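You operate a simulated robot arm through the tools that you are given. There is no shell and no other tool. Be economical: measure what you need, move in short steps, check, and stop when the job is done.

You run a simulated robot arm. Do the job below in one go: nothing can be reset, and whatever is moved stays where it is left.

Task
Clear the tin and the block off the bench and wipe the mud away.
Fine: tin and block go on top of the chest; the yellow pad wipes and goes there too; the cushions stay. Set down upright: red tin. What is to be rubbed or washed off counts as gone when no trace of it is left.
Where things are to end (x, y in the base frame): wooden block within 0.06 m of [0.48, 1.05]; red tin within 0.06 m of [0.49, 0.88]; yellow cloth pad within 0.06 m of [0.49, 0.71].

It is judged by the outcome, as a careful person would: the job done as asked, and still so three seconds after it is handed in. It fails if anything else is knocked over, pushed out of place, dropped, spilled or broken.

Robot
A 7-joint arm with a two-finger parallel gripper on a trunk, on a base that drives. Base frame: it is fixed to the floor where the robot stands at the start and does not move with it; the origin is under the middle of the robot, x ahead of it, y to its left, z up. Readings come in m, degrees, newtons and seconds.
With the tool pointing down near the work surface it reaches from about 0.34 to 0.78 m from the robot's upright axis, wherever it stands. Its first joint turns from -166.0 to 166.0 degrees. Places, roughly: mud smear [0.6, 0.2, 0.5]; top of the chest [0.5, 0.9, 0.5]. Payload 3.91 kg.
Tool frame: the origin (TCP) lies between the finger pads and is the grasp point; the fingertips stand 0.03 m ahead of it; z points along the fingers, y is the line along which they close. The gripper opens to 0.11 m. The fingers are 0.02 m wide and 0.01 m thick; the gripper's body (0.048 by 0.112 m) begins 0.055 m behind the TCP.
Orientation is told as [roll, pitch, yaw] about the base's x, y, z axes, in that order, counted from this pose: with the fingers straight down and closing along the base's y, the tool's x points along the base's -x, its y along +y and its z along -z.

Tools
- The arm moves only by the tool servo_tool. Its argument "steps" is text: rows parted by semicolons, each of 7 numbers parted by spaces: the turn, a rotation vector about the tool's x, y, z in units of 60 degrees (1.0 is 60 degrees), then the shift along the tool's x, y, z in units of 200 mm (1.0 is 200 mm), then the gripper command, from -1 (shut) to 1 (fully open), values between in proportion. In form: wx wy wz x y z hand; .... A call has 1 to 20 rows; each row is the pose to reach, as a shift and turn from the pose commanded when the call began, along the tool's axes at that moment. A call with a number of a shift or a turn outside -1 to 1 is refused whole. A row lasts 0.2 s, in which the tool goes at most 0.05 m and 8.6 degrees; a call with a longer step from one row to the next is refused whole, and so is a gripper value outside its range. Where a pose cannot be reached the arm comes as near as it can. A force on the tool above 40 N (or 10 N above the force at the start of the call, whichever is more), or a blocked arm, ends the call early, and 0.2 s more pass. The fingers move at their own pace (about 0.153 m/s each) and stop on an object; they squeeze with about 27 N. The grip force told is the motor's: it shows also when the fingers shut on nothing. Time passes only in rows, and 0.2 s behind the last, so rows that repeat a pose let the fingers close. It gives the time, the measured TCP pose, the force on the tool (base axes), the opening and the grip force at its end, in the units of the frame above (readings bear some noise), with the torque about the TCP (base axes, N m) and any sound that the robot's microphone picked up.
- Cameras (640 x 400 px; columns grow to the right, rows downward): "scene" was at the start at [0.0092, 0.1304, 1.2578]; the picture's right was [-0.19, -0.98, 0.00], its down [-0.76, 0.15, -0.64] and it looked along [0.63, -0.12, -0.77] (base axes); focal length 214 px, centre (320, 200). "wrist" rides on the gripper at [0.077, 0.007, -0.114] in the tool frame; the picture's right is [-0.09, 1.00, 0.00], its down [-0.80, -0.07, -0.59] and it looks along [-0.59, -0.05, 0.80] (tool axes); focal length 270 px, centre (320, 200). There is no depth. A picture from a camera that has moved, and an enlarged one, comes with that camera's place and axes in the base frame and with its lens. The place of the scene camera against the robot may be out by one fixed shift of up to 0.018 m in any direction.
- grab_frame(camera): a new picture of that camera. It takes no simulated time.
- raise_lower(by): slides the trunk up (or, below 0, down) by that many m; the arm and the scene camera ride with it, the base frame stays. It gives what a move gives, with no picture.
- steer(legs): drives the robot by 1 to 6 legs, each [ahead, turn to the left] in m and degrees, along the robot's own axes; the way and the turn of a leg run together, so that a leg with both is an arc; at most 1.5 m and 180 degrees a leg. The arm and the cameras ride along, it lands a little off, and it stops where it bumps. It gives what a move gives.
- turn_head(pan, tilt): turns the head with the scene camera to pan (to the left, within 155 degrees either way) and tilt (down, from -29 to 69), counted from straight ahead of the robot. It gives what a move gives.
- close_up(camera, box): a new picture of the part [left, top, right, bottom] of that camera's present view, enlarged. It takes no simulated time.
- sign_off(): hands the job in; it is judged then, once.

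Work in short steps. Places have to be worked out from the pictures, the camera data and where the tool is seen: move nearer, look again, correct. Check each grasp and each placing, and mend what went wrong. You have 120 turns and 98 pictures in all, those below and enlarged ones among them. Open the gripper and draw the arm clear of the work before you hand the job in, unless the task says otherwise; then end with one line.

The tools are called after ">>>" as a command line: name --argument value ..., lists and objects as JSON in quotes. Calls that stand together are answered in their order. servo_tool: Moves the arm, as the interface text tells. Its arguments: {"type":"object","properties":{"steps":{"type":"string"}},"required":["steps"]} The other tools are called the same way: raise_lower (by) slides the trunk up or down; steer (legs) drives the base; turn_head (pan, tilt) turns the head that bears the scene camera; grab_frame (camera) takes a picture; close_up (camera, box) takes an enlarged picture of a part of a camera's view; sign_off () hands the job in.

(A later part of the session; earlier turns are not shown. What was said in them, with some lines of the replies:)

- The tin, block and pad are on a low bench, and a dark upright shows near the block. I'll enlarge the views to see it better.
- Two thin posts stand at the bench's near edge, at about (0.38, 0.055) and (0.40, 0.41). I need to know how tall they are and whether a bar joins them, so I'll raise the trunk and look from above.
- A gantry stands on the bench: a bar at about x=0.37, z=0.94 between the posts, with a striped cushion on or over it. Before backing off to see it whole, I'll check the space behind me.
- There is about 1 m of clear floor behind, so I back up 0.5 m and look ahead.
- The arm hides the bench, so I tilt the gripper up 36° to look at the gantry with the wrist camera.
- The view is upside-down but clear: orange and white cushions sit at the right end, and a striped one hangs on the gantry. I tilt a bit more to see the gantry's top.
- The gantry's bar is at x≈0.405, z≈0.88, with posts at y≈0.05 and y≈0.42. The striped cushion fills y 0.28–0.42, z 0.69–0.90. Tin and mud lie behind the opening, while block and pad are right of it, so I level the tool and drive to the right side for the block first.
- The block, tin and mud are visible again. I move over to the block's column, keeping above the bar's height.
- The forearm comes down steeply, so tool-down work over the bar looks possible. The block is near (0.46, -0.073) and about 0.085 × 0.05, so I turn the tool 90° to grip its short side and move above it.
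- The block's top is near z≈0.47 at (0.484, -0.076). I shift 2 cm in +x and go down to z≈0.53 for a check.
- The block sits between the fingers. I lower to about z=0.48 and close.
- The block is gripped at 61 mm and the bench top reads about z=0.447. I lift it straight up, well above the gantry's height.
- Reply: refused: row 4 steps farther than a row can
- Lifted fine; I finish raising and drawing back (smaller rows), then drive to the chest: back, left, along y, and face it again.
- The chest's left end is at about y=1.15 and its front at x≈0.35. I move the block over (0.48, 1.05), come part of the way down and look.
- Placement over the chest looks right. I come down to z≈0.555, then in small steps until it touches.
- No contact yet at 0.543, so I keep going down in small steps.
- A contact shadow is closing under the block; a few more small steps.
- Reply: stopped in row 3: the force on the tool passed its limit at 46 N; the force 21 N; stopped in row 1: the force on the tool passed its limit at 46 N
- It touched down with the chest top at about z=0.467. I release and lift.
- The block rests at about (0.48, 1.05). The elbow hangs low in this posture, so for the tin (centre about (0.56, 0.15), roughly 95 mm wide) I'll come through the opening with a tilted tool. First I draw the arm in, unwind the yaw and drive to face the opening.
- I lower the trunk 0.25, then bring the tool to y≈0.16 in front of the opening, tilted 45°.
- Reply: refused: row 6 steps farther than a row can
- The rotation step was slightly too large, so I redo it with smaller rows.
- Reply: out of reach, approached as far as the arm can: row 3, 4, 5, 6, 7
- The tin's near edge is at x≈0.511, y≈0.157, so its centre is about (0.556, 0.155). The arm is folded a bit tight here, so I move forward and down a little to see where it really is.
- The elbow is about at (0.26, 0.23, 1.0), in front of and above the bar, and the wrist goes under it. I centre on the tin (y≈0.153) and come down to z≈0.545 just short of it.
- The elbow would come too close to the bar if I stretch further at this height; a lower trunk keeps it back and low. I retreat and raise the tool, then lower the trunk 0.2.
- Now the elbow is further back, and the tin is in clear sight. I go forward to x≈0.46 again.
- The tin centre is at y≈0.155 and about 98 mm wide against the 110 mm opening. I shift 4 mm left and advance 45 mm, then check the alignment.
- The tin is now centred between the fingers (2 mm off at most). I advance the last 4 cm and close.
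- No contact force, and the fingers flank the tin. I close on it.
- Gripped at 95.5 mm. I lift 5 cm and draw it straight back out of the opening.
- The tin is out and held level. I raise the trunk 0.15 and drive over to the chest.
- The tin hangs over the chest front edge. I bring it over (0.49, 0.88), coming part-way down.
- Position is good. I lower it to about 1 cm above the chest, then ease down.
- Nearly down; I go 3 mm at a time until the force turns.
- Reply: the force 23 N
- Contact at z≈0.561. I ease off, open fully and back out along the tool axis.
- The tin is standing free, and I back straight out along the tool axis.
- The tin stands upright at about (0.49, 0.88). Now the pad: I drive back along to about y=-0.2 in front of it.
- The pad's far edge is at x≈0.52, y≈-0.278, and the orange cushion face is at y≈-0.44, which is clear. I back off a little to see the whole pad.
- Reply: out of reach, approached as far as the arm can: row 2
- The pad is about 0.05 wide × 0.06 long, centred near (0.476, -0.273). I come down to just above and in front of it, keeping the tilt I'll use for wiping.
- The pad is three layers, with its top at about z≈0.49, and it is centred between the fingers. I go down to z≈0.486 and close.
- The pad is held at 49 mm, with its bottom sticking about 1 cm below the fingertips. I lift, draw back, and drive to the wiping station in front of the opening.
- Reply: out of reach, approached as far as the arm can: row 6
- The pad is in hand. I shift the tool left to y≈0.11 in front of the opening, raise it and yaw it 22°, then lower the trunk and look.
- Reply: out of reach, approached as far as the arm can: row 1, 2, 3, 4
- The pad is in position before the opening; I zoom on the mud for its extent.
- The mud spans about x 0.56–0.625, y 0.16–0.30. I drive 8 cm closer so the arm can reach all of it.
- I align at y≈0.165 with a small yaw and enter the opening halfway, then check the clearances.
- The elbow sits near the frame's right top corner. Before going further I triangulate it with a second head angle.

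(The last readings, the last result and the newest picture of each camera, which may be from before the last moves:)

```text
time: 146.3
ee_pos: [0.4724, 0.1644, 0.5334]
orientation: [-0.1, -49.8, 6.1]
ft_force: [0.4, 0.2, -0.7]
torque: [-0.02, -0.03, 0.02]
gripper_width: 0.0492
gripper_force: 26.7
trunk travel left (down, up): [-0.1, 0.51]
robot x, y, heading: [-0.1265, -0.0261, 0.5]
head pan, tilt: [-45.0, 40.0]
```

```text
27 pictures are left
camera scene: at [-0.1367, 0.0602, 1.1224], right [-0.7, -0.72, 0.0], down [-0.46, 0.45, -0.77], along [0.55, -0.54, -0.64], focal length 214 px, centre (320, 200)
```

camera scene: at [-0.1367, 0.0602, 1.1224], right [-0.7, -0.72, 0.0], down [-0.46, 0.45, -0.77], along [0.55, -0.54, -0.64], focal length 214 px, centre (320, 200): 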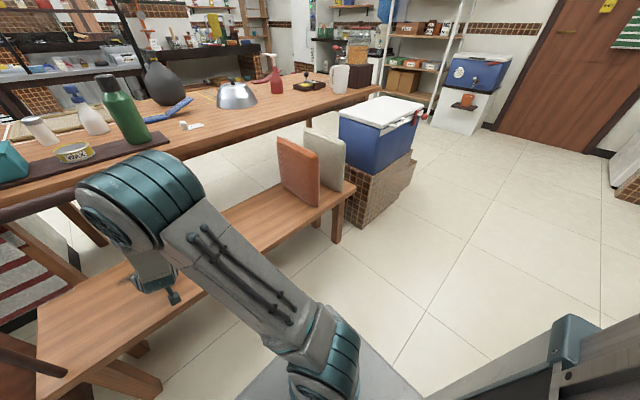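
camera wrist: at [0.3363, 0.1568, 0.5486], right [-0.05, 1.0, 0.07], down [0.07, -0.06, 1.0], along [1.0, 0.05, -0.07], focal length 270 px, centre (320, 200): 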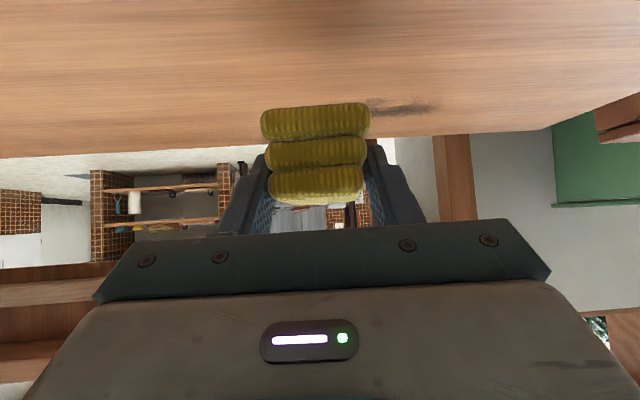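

Triangulated, the elbow is at about (0.10, 0.07, 1.0), well clear of the bar. I advance over the mud's right end and come down close to the surface.

>>> servo_tool --steps "0 0 0 -.16 -.026 .19 -1; 0 0 0 -.32 -.053 .38 -1; 0 0 0 -.24 -.053 .45 -1; 0 0 0 -.155 -.053 .522 -1"

>>> turn_head --pan 5 --tilt 40

>>> close_up --camera "scene" --box '[220, 120, 412, 240]'

```text
time: 147.3
ee_pos: [0.5757, 0.1646, 0.4905]
orientation: [-0.1, -49.9, 6.0]
ft_force: [0.2, 0.2, -0.1]
torque: [0.03, 0.0, 0.03]
gripper_width: 0.0494
gripper_force: 27.1
trunk travel left (down, up): [-0.1, 0.51]
robot x, y, heading: [-0.1336, -0.0234, 0.7]
head pan, tilt: [-45.0, 40.0]
```

```text
time: 148.5
ee_pos: [0.5748, 0.1643, 0.4903]
orientation: [0.0, -49.8, 6.1]
ft_force: [-0.5, 0.2, -0.3]
torque: [-0.01, -0.04, 0.0]
gripper_width: 0.0491
gripper_force: 27.4
trunk travel left (down, up): [-0.1, 0.51]
robot x, y, heading: [-0.1335, -0.0248, 0.5]
head pan, tilt: [5.0, 40.0]
```

```text
3.33 times, centred on (316, 180) of scene
camera zoom: at [-0.1129, 0.1279, 1.1224], right [0.1, -1.0, 0.0], down [-0.64, -0.06, -0.77], along [0.76, 0.07, -0.64], focal length 715 px, centre (333, 267)
```

zoom: 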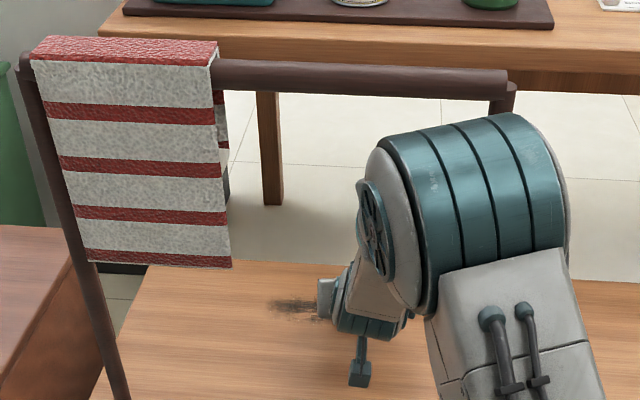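

All clear. I lower the pad to light contact.

>>> servo_tool --steps "0 0 0 .013 0 .011 -1; 0 0 0 .027 0 .0226 -1; 0 0 0 .034 0 .029 -1"

```text
time: 149.3
ee_pos: [0.5732, 0.1655, 0.4845]
orientation: [0.1, -50.0, 6.1]
ft_force: [-3.9, -1.1, 13.5]
torque: [-0.09, 0.3, -0.06]
gripper_width: 0.0494
gripper_force: 27.5
trunk travel left (down, up): [-0.1, 0.51]
robot x, y, heading: [-0.1269, -0.021, 0.9]
head pan, tilt: [5.0, 40.0]
```

13 N of contact. I sweep left along the mud, yawing gradually so the hand stays clear of the post and cushion.

>>> servo_tool --steps "-.038 0 -.032 -.006 .087 .007 -1; -.076 0 -.064 -.012 .174 .014 -1; -.114 0 -.096 -.018 .261 .021 -1; -.152 0 -.128 -.024 .348 .028 -1; -.19 0 -.16 -.03 .435 .035 -1; -.228 0 -.192 -.036 .522 .042 -1; -.266 0 -.224 -.042 .609 .05 -1; -.306 0 -.258 -.048 .696 .057 -1"

>>> close_up --camera "scene" --box '[220, 120, 412, 240]'

```text
time: 151.1
ee_pos: [0.5725, 0.304, 0.4841]
orientation: [0.1, -50.0, 30.0]
ft_force: [0.3, -10.4, 22.7]
torque: [-0.12, -0.22, -0.19]
gripper_width: 0.0494
gripper_force: 27.5
trunk travel left (down, up): [-0.1, 0.51]
robot x, y, heading: [-0.1311, -0.0275, 0.5]
head pan, tilt: [5.0, 40.0]
```

```text
3.33 times, centred on (316, 180) of scene
camera zoom: at [-0.1148, 0.1265, 1.1227], right [0.1, -1.0, 0.0], down [-0.64, -0.06, -0.77], along [0.76, 0.08, -0.64], focal length 715 px, centre (333, 267)
```

zoom: 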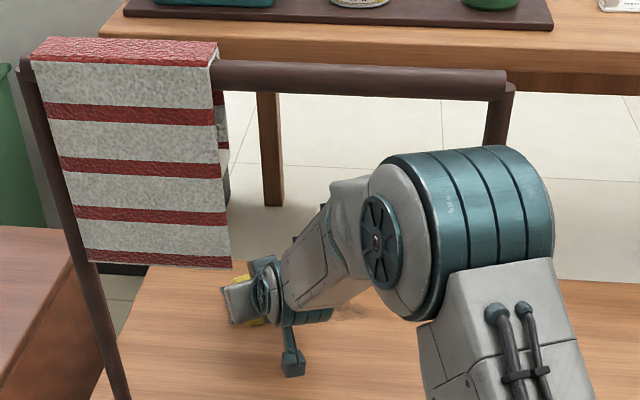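

Most of the mud is gone, with a faint trace left. I move 28 mm farther and sweep back and forth over the far half.

>>> servo_tool --steps "0 0 0 -.078 -.07 .0925 -1; .038 0 .032 -.05 -.146 .059 -1; .076 0 .064 -.022 -.222 .026 -1; .114 0 .096 .006 -.298 -.008 -1; .152 0 .128 .034 -.374 -.041 -1; .19 0 .16 .062 -.45 -.075 -1; .228 0 .192 .09 -.526 -.108 -1; .266 0 .224 .118 -.602 -.141 -1; .306 0 .258 .148 -.676 -.175 -1; .266 0 .224 .118 -.602 -.141 -1; .228 0 .192 .09 -.526 -.108 -1; .19 0 .16 .062 -.45 -.075 -1; .152 0 .128 .034 -.374 -.041 -1; .114 0 .096 .006 -.298 -.008 -1; .076 0 .064 -.022 -.222 .026 -1; .038 0 .032 -.05 -.146 .059 -1; 0 0 0 -.078 -.07 .0925 -1"

>>> close_up --camera "scene" --box '[220, 120, 412, 240]'

```text
time: 154.7
ee_pos: [0.6001, 0.3046, 0.484]
orientation: [0.2, -50.0, 30.1]
ft_force: [0.1, -8.6, 20.3]
torque: [-0.23, -0.08, -0.12]
gripper_width: 0.0489
gripper_force: 27.2
trunk travel left (down, up): [-0.1, 0.51]
robot x, y, heading: [-0.1258, -0.0241, 0.4]
head pan, tilt: [5.0, 40.0]
```

```text
3.33 times, centred on (316, 180) of scene
camera zoom: at [-0.1147, 0.1266, 1.1227], right [0.1, -1.0, 0.0], down [-0.64, -0.06, -0.77], along [0.76, 0.08, -0.64], focal length 715 px, centre (333, 267)
```

zoom: 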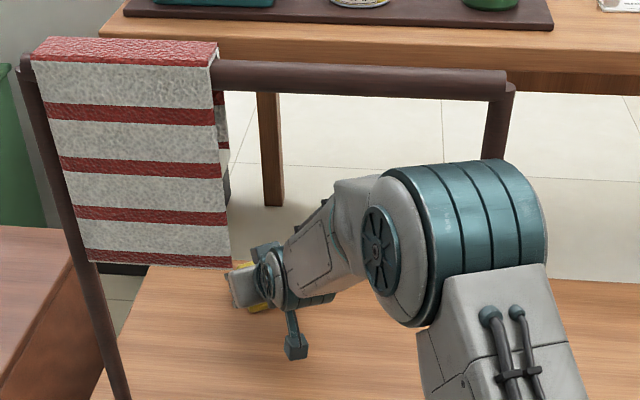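

It looks clean; one more pass over the near part, ending on the right, and then I lift to inspect.

>>> servo_tool --steps "0 0 0 .098 .0875 -.116 -1; .038 0 .032 .127 .009 -.151 -1; .076 0 .064 .156 -.069 -.185 -1; .114 0 .096 .186 -.148 -.22 -1; .152 0 .128 .215 -.226 -.254 -1; .19 0 .16 .244 -.304 -.289 -1; .228 0 .192 .273 -.383 -.324 -1; .266 0 .224 .302 -.461 -.358 -1; .306 0 .258 .3315 -.54 -.393 -1"

>>> servo_tool --steps "0 0 0 -.08 0 -.06 -1; 0 0 0 -.16 0 -.13 -1; 0 0 0 -.12 0 -.3 -1; 0 0 0 0 0 -.46 -1; 0 0 0 .12 0 -.6 -1; 0 0 0 .24 0 -.74 -1; 0 0 0 .36 0 -.88 -1"

>>> close_up --camera "scene" --box '[240, 160, 368, 240]'

>>> grab_frame --camera "wrist"

```text
time: 156.7
ee_pos: [0.5651, 0.1607, 0.4838]
orientation: [0.1, -50.1, 6.0]
ft_force: [1.7, 10.5, 26.2]
torque: [0.19, 0.24, -0.03]
gripper_width: 0.0491
gripper_force: 27.3
trunk travel left (down, up): [-0.1, 0.51]
robot x, y, heading: [-0.1308, -0.0224, 0.7]
head pan, tilt: [5.0, 40.0]
```

```text
time: 158.3
ee_pos: [0.3873, 0.1411, 0.5412]
orientation: [0.0, -49.7, 6.0]
ft_force: [-0.6, -0.1, 0.2]
torque: [-0.04, 0.0, 0.02]
gripper_width: 0.0492
gripper_force: 27.6
trunk travel left (down, up): [-0.1, 0.51]
robot x, y, heading: [-0.1293, -0.023, 0.5]
head pan, tilt: [5.0, 40.0]
```

```text
5.00 times, centred on (304, 200) of scene
camera zoom: at [-0.1127, 0.128, 1.1224], right [0.1, -1.0, 0.0], down [-0.64, -0.06, -0.77], along [0.76, 0.08, -0.64], focal length 1072 px, centre (400, 200)
```

zoom: 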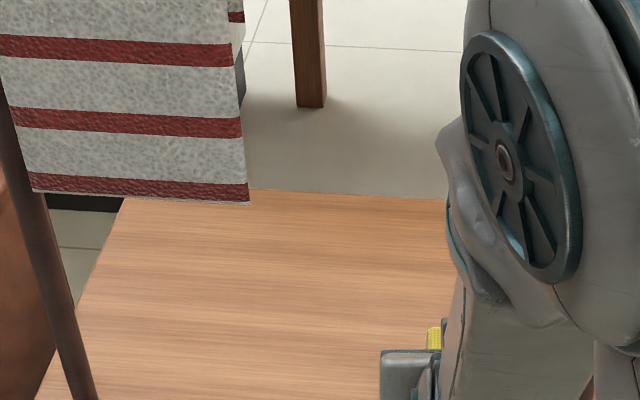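

```text
22 pictures are left
camera wrist: at [0.2499, 0.1332, 0.5548], right [-0.05, 1.0, 0.07], down [0.07, -0.06, 1.0], along [1.0, 0.05, -0.07], focal length 270 px, centre (320, 200)
```

wrist: 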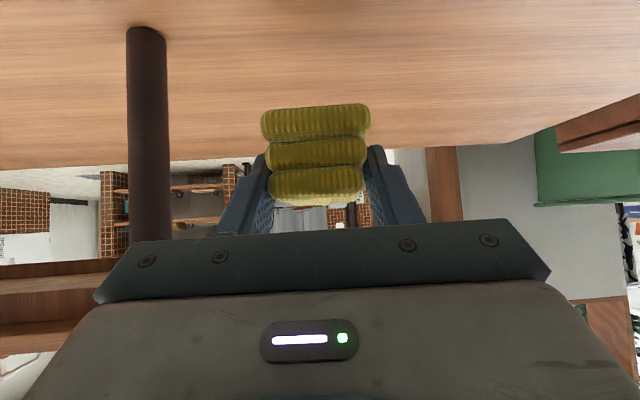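

No mud visible. I reverse straight out of the opening and inspect the whole area.

>>> steer --legs '[[-0.25, 0]]'

>>> close_up --camera "scene" --box '[260, 150, 404, 240]'

```text
time: 160.2
ee_pos: [0.1364, 0.138, 0.54]
orientation: [0.0, -49.8, 6.0]
ft_force: [-0.5, 0.5, -0.2]
torque: [-0.03, 0.01, 0.01]
gripper_width: 0.0496
gripper_force: 27.3
trunk travel left (down, up): [-0.1, 0.51]
robot x, y, heading: [-0.3826, -0.0277, 0.9]
head pan, tilt: [5.0, 40.0]
```

```text
4.44 times, centred on (332, 195) of scene
camera zoom: at [-0.3638, 0.1252, 1.1224], right [0.1, -1.0, 0.0], down [-0.64, -0.06, -0.77], along [0.76, 0.08, -0.64], focal length 953 px, centre (267, 222)
```

zoom: 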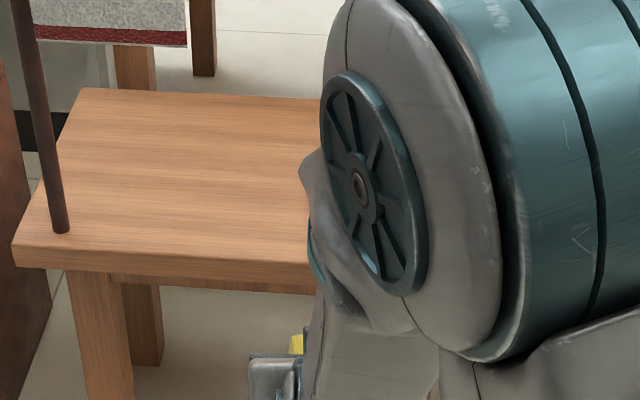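

The right part is hidden by the elbow. I raise the trunk, drive along and look back from the side.

>>> raise_lower --by 0.15

>>> steer --legs '[[0, 89], [0.74, 0], [0, -90]]'

>>> turn_head --pan -25 --tilt 40

>>> grab_frame --camera "scene"

```text
time: 161.9
ee_pos: [0.1354, 0.1383, 0.6898]
orientation: [0.0, -49.8, 6.1]
ft_force: [0.1, -0.5, -0.9]
torque: [-0.05, -0.01, 0.02]
gripper_width: 0.0492
gripper_force: 27.0
trunk travel left (down, up): [-0.25, 0.36]
robot x, y, heading: [-0.3814, -0.025, 0.6]
head pan, tilt: [5.0, 40.0]
```

```text
time: 173.6
ee_pos: [0.1489, 0.8518, 0.6914]
orientation: [0.0, -49.7, 3.7]
ft_force: [1.0, -0.1, -0.4]
torque: [-0.01, 0.0, -0.01]
gripper_width: 0.0492
gripper_force: 27.4
trunk travel left (down, up): [-0.25, 0.36]
robot x, y, heading: [-0.3765, 0.7084, -1.6]
head pan, tilt: [5.0, 40.0]
```

```text
time: 174.5
ee_pos: [0.149, 0.8523, 0.6903]
orientation: [0.0, -49.8, 3.7]
ft_force: [0.1, -0.7, -0.9]
torque: [-0.02, 0.02, 0.01]
gripper_width: 0.0493
gripper_force: 27.0
trunk travel left (down, up): [-0.25, 0.36]
robot x, y, heading: [-0.3735, 0.7071, -1.7]
head pan, tilt: [-25.0, 40.0]
```

```text
20 pictures are left
camera scene: at [-0.3605, 0.8179, 1.2724], right [-0.45, -0.89, 0.0], down [-0.57, 0.29, -0.77], along [0.68, -0.34, -0.64], focal length 214 px, centre (320, 200)
```

scene: 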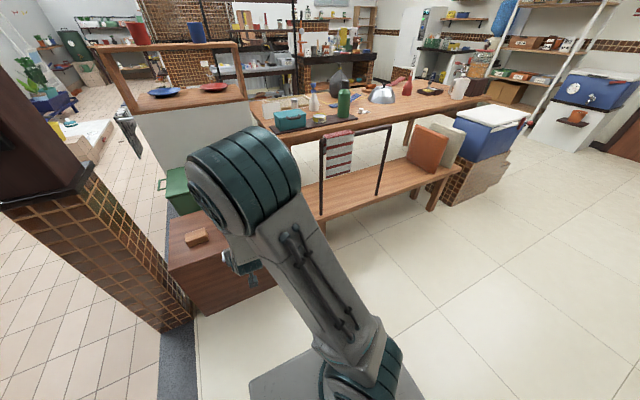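

>>> close_up --camera "scene" --box '[304, 150, 400, 210]'

>>> steer --legs '[[0.21, 0]]'

>>> turn_head --pan 5 --tilt 45

>>> grab_frame --camera "scene"

>>> grab_frame --camera "wrist"

```text
6.67 times, centred on (352, 180) of scene
camera zoom: at [-0.3605, 0.8179, 1.2724], right [-0.45, -0.89, 0.0], down [-0.57, 0.29, -0.77], along [0.68, -0.34, -0.64], focal length 1430 px, centre (107, 333)
```

zoom: 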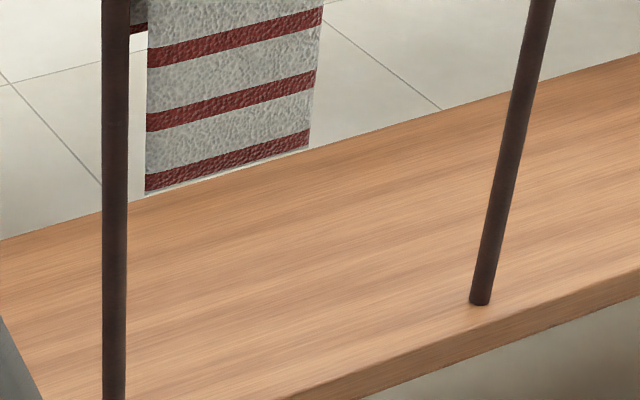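

```text
time: 176.2
ee_pos: [0.3596, 0.8437, 0.6892]
orientation: [0.0, -49.8, 3.5]
ft_force: [0.4, -0.8, -0.5]
torque: [0.0, -0.01, -0.01]
gripper_width: 0.049
gripper_force: 26.6
trunk travel left (down, up): [-0.25, 0.36]
robot x, y, heading: [-0.1589, 0.7036, -2.0]
head pan, tilt: [-25.0, 40.0]
```

```text
time: 177.1
ee_pos: [0.3611, 0.8448, 0.6906]
orientation: [0.0, -49.8, 3.5]
ft_force: [-0.1, -0.6, -1.0]
torque: [0.04, -0.02, -0.03]
gripper_width: 0.0492
gripper_force: 27.3
trunk travel left (down, up): [-0.25, 0.36]
robot x, y, heading: [-0.1644, 0.7049, -2.1]
head pan, tilt: [5.0, 45.0]
```

```text
18 pictures are left
camera scene: at [-0.1433, 0.8537, 1.2652], right [0.05, -1.0, 0.0], down [-0.71, -0.04, -0.71], along [0.71, 0.04, -0.71], focal length 214 px, centre (320, 200)
```

scene: 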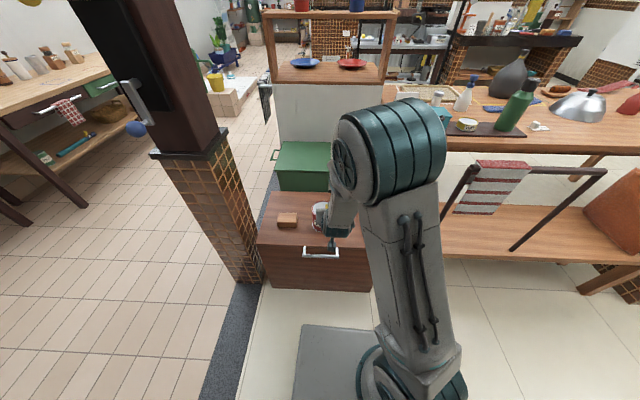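

```text
17 pictures are left
camera wrist: at [0.2233, 0.8423, 0.7049], right [0.0, 1.0, 0.07], down [0.07, -0.07, 1.0], along [1.0, 0.01, -0.07], focal length 270 px, centre (320, 200)
```

wrist: 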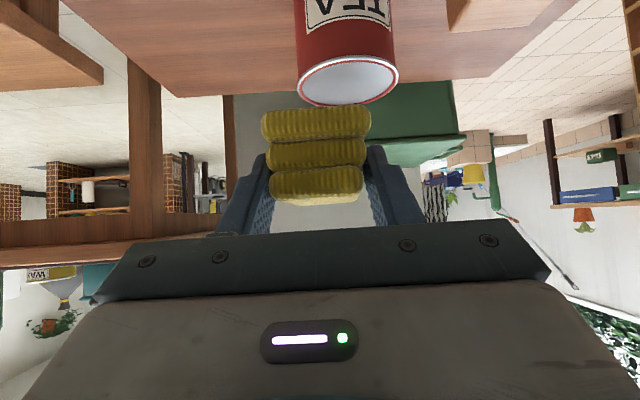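

The bench is clean and the gantry and cushions are undisturbed. I now bring the pad over (0.49, 0.71), above the chest.

>>> servo_tool --steps "0 0 0 0 -.2 .1 -1; 0 0 0 0 -.4 .2 -1; 0 0 0 0 -.55 .38 -1; 0 0 0 .01 -.65 .58 -1; 0 0 0 .01 -.71 .764 -1"

>>> servo_tool --steps "0 0 0 .1 0 .085 -1; 0 0 0 .2 0 .17 -1; 0 0 0 .27 0 .228 -1; 0 0 0 .295 0 .249 -1; 0 0 0 .295 0 .249 -1"

>>> grab_frame --camera "wrist"

```text
time: 178.3
ee_pos: [0.4847, 0.7078, 0.5916]
orientation: [0.0, -49.8, 3.5]
ft_force: [-1.0, 0.4, -1.1]
torque: [0.01, 0.01, 0.03]
gripper_width: 0.0495
gripper_force: 26.9
trunk travel left (down, up): [-0.25, 0.36]
robot x, y, heading: [-0.1648, 0.7037, -2.0]
head pan, tilt: [5.0, 45.0]
```

```text
time: 179.5
ee_pos: [0.4841, 0.7084, 0.5137]
orientation: [0.0, -49.7, 3.4]
ft_force: [-0.4, -1.5, 0.2]
torque: [-0.03, -0.04, 0.0]
gripper_width: 0.0494
gripper_force: 26.6
trunk travel left (down, up): [-0.25, 0.36]
robot x, y, heading: [-0.1647, 0.7027, -1.9]
head pan, tilt: [5.0, 45.0]
```

```text
16 pictures are left
camera wrist: at [0.3472, 0.7071, 0.5286], right [0.0, 1.0, 0.07], down [0.07, -0.07, 1.0], along [1.0, 0.01, -0.07], focal length 270 px, centre (320, 200)
```

wrist: 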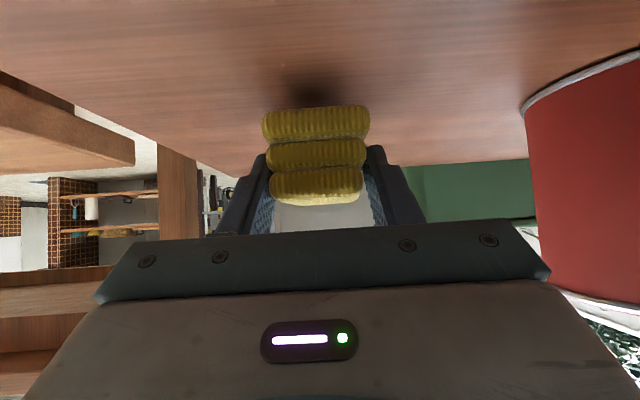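

Slightly above the chest. I ease down the last centimetre.

>>> servo_tool --steps "0 0 0 .015 0 .013 -1; 0 0 0 .031 0 .026 -1; 0 0 0 .031 0 .026 -1"

>>> servo_tool --steps "0 0 0 .008 0 .006 -1; 0 0 0 .015 0 .013 -1; 0 0 0 .015 0 .013 -1"

```text
time: 180.3
ee_pos: [0.4847, 0.7082, 0.5059]
orientation: [0.0, -49.8, 3.6]
ft_force: [-0.5, 0.4, -0.7]
torque: [-0.02, 0.02, 0.02]
gripper_width: 0.049
gripper_force: 26.6
trunk travel left (down, up): [-0.25, 0.36]
robot x, y, heading: [-0.1644, 0.7006, -2.0]
head pan, tilt: [5.0, 45.0]
```

```text
time: 181.1
ee_pos: [0.4845, 0.7083, 0.5021]
orientation: [-0.1, -50.0, 3.5]
ft_force: [-1.9, 0.4, 11.2]
torque: [0.0, 0.29, 0.0]
gripper_width: 0.0494
gripper_force: 27.1
trunk travel left (down, up): [-0.25, 0.36]
robot x, y, heading: [-0.1622, 0.7027, -2.1]
head pan, tilt: [5.0, 45.0]
```

Contact. I open moderately and back out along the tool axis.

>>> servo_tool --steps "0 0 0 0 0 0 -.1; 0 0 0 0 0 0 .5; 0 0 0 0 0 0 .6; 0 0 0 0 0 -.1 .6; 0 0 0 0 0 -.3 .6; 0 0 0 0 0 -.5 .6; 0 0 0 0 0 -.7 .6"

>>> grab_frame --camera "wrist"

>>> grab_frame --camera "scene"

```text
time: 182.7
ee_pos: [0.3779, 0.703, 0.59]
orientation: [0.0, -49.7, 3.6]
ft_force: [0.0, -0.1, -0.9]
torque: [-0.01, -0.02, 0.01]
gripper_width: 0.088
gripper_force: 0.1
trunk travel left (down, up): [-0.25, 0.36]
robot x, y, heading: [-0.1658, 0.7022, -1.7]
head pan, tilt: [5.0, 45.0]
```

```text
15 pictures are left
camera wrist: at [0.2404, 0.702, 0.6056], right [0.0, 1.0, 0.07], down [0.07, -0.07, 1.0], along [1.0, 0.01, -0.07], focal length 270 px, centre (320, 200)
```

wrist: 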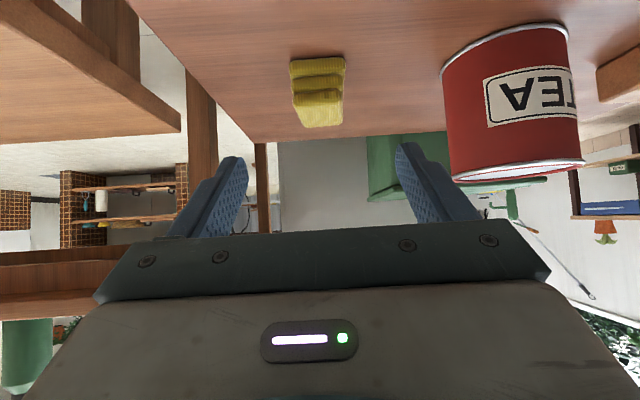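

```text
14 pictures are left
camera scene: at [-0.1429, 0.8537, 1.2651], right [0.05, -1.0, 0.0], down [-0.71, -0.04, -0.71], along [0.71, 0.04, -0.71], focal length 214 px, centre (320, 200)
```

scene: 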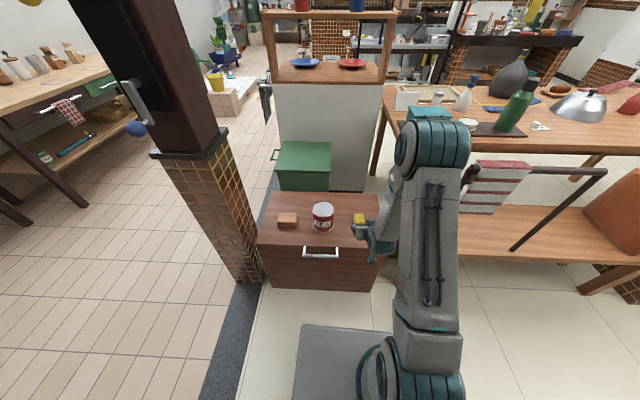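

All three rest on the chest. I open the gripper, back the robot away and take a last look at the chest and the bench.

>>> servo_tool --steps "0 0 0 -.06 0 -.06 1; 0 0 0 -.12 0 -.12 1"

>>> steer --legs '[[-0.3, 0]]'

>>> turn_head --pan -15 --tilt 35

>>> grab_frame --camera "scene"

```text
time: 183.3
ee_pos: [0.3752, 0.7021, 0.626]
orientation: [0.0, -49.7, 3.5]
ft_force: [-0.9, 0.3, 0.2]
torque: [-0.02, 0.05, -0.03]
gripper_width: 0.1098
gripper_force: 0.0
trunk travel left (down, up): [-0.25, 0.36]
robot x, y, heading: [-0.1635, 0.7012, -2.1]
head pan, tilt: [5.0, 45.0]
```

```text
time: 185.4
ee_pos: [0.0711, 0.7107, 0.6255]
orientation: [0.0, -49.8, 3.2]
ft_force: [0.4, -0.6, 0.4]
torque: [0.03, 0.02, 0.0]
gripper_width: 0.1103
gripper_force: 0.0
trunk travel left (down, up): [-0.25, 0.36]
robot x, y, heading: [-0.4665, 0.7122, -2.2]
head pan, tilt: [5.0, 45.0]
```

```text
time: 186.2
ee_pos: [0.0707, 0.711, 0.6259]
orientation: [0.0, -49.8, 3.2]
ft_force: [0.1, 1.1, -0.6]
torque: [-0.02, -0.02, -0.01]
gripper_width: 0.1099
gripper_force: 0.1
trunk travel left (down, up): [-0.25, 0.36]
robot x, y, heading: [-0.4661, 0.7144, -2.4]
head pan, tilt: [-15.0, 35.0]
```

```text
13 pictures are left
camera scene: at [-0.4438, 0.8347, 1.2799], right [-0.3, -0.96, 0.0], down [-0.55, 0.17, -0.82], along [0.78, -0.24, -0.57], focal length 214 px, centre (320, 200)
```

scene: 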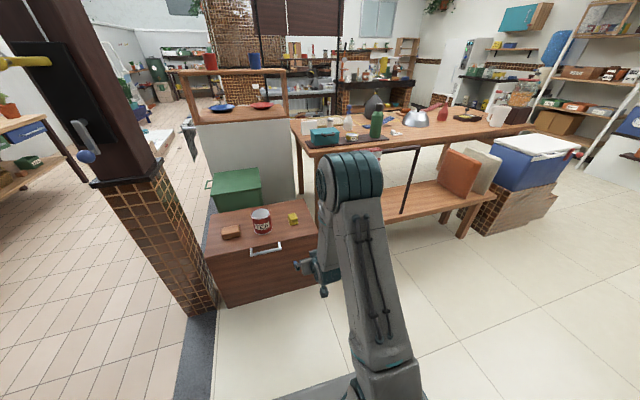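

Red tin upright between block and pad on the chest, bench clean, cushions in place, gripper open and clear. I hand it in.

>>> sign_off

```text
The job is handed in.
```

The block, the upright tin and the pad are on top of the chest, each set down within about 1 cm of its spot. The last pictures show no mud left on the bench, and the cushions were not moved.
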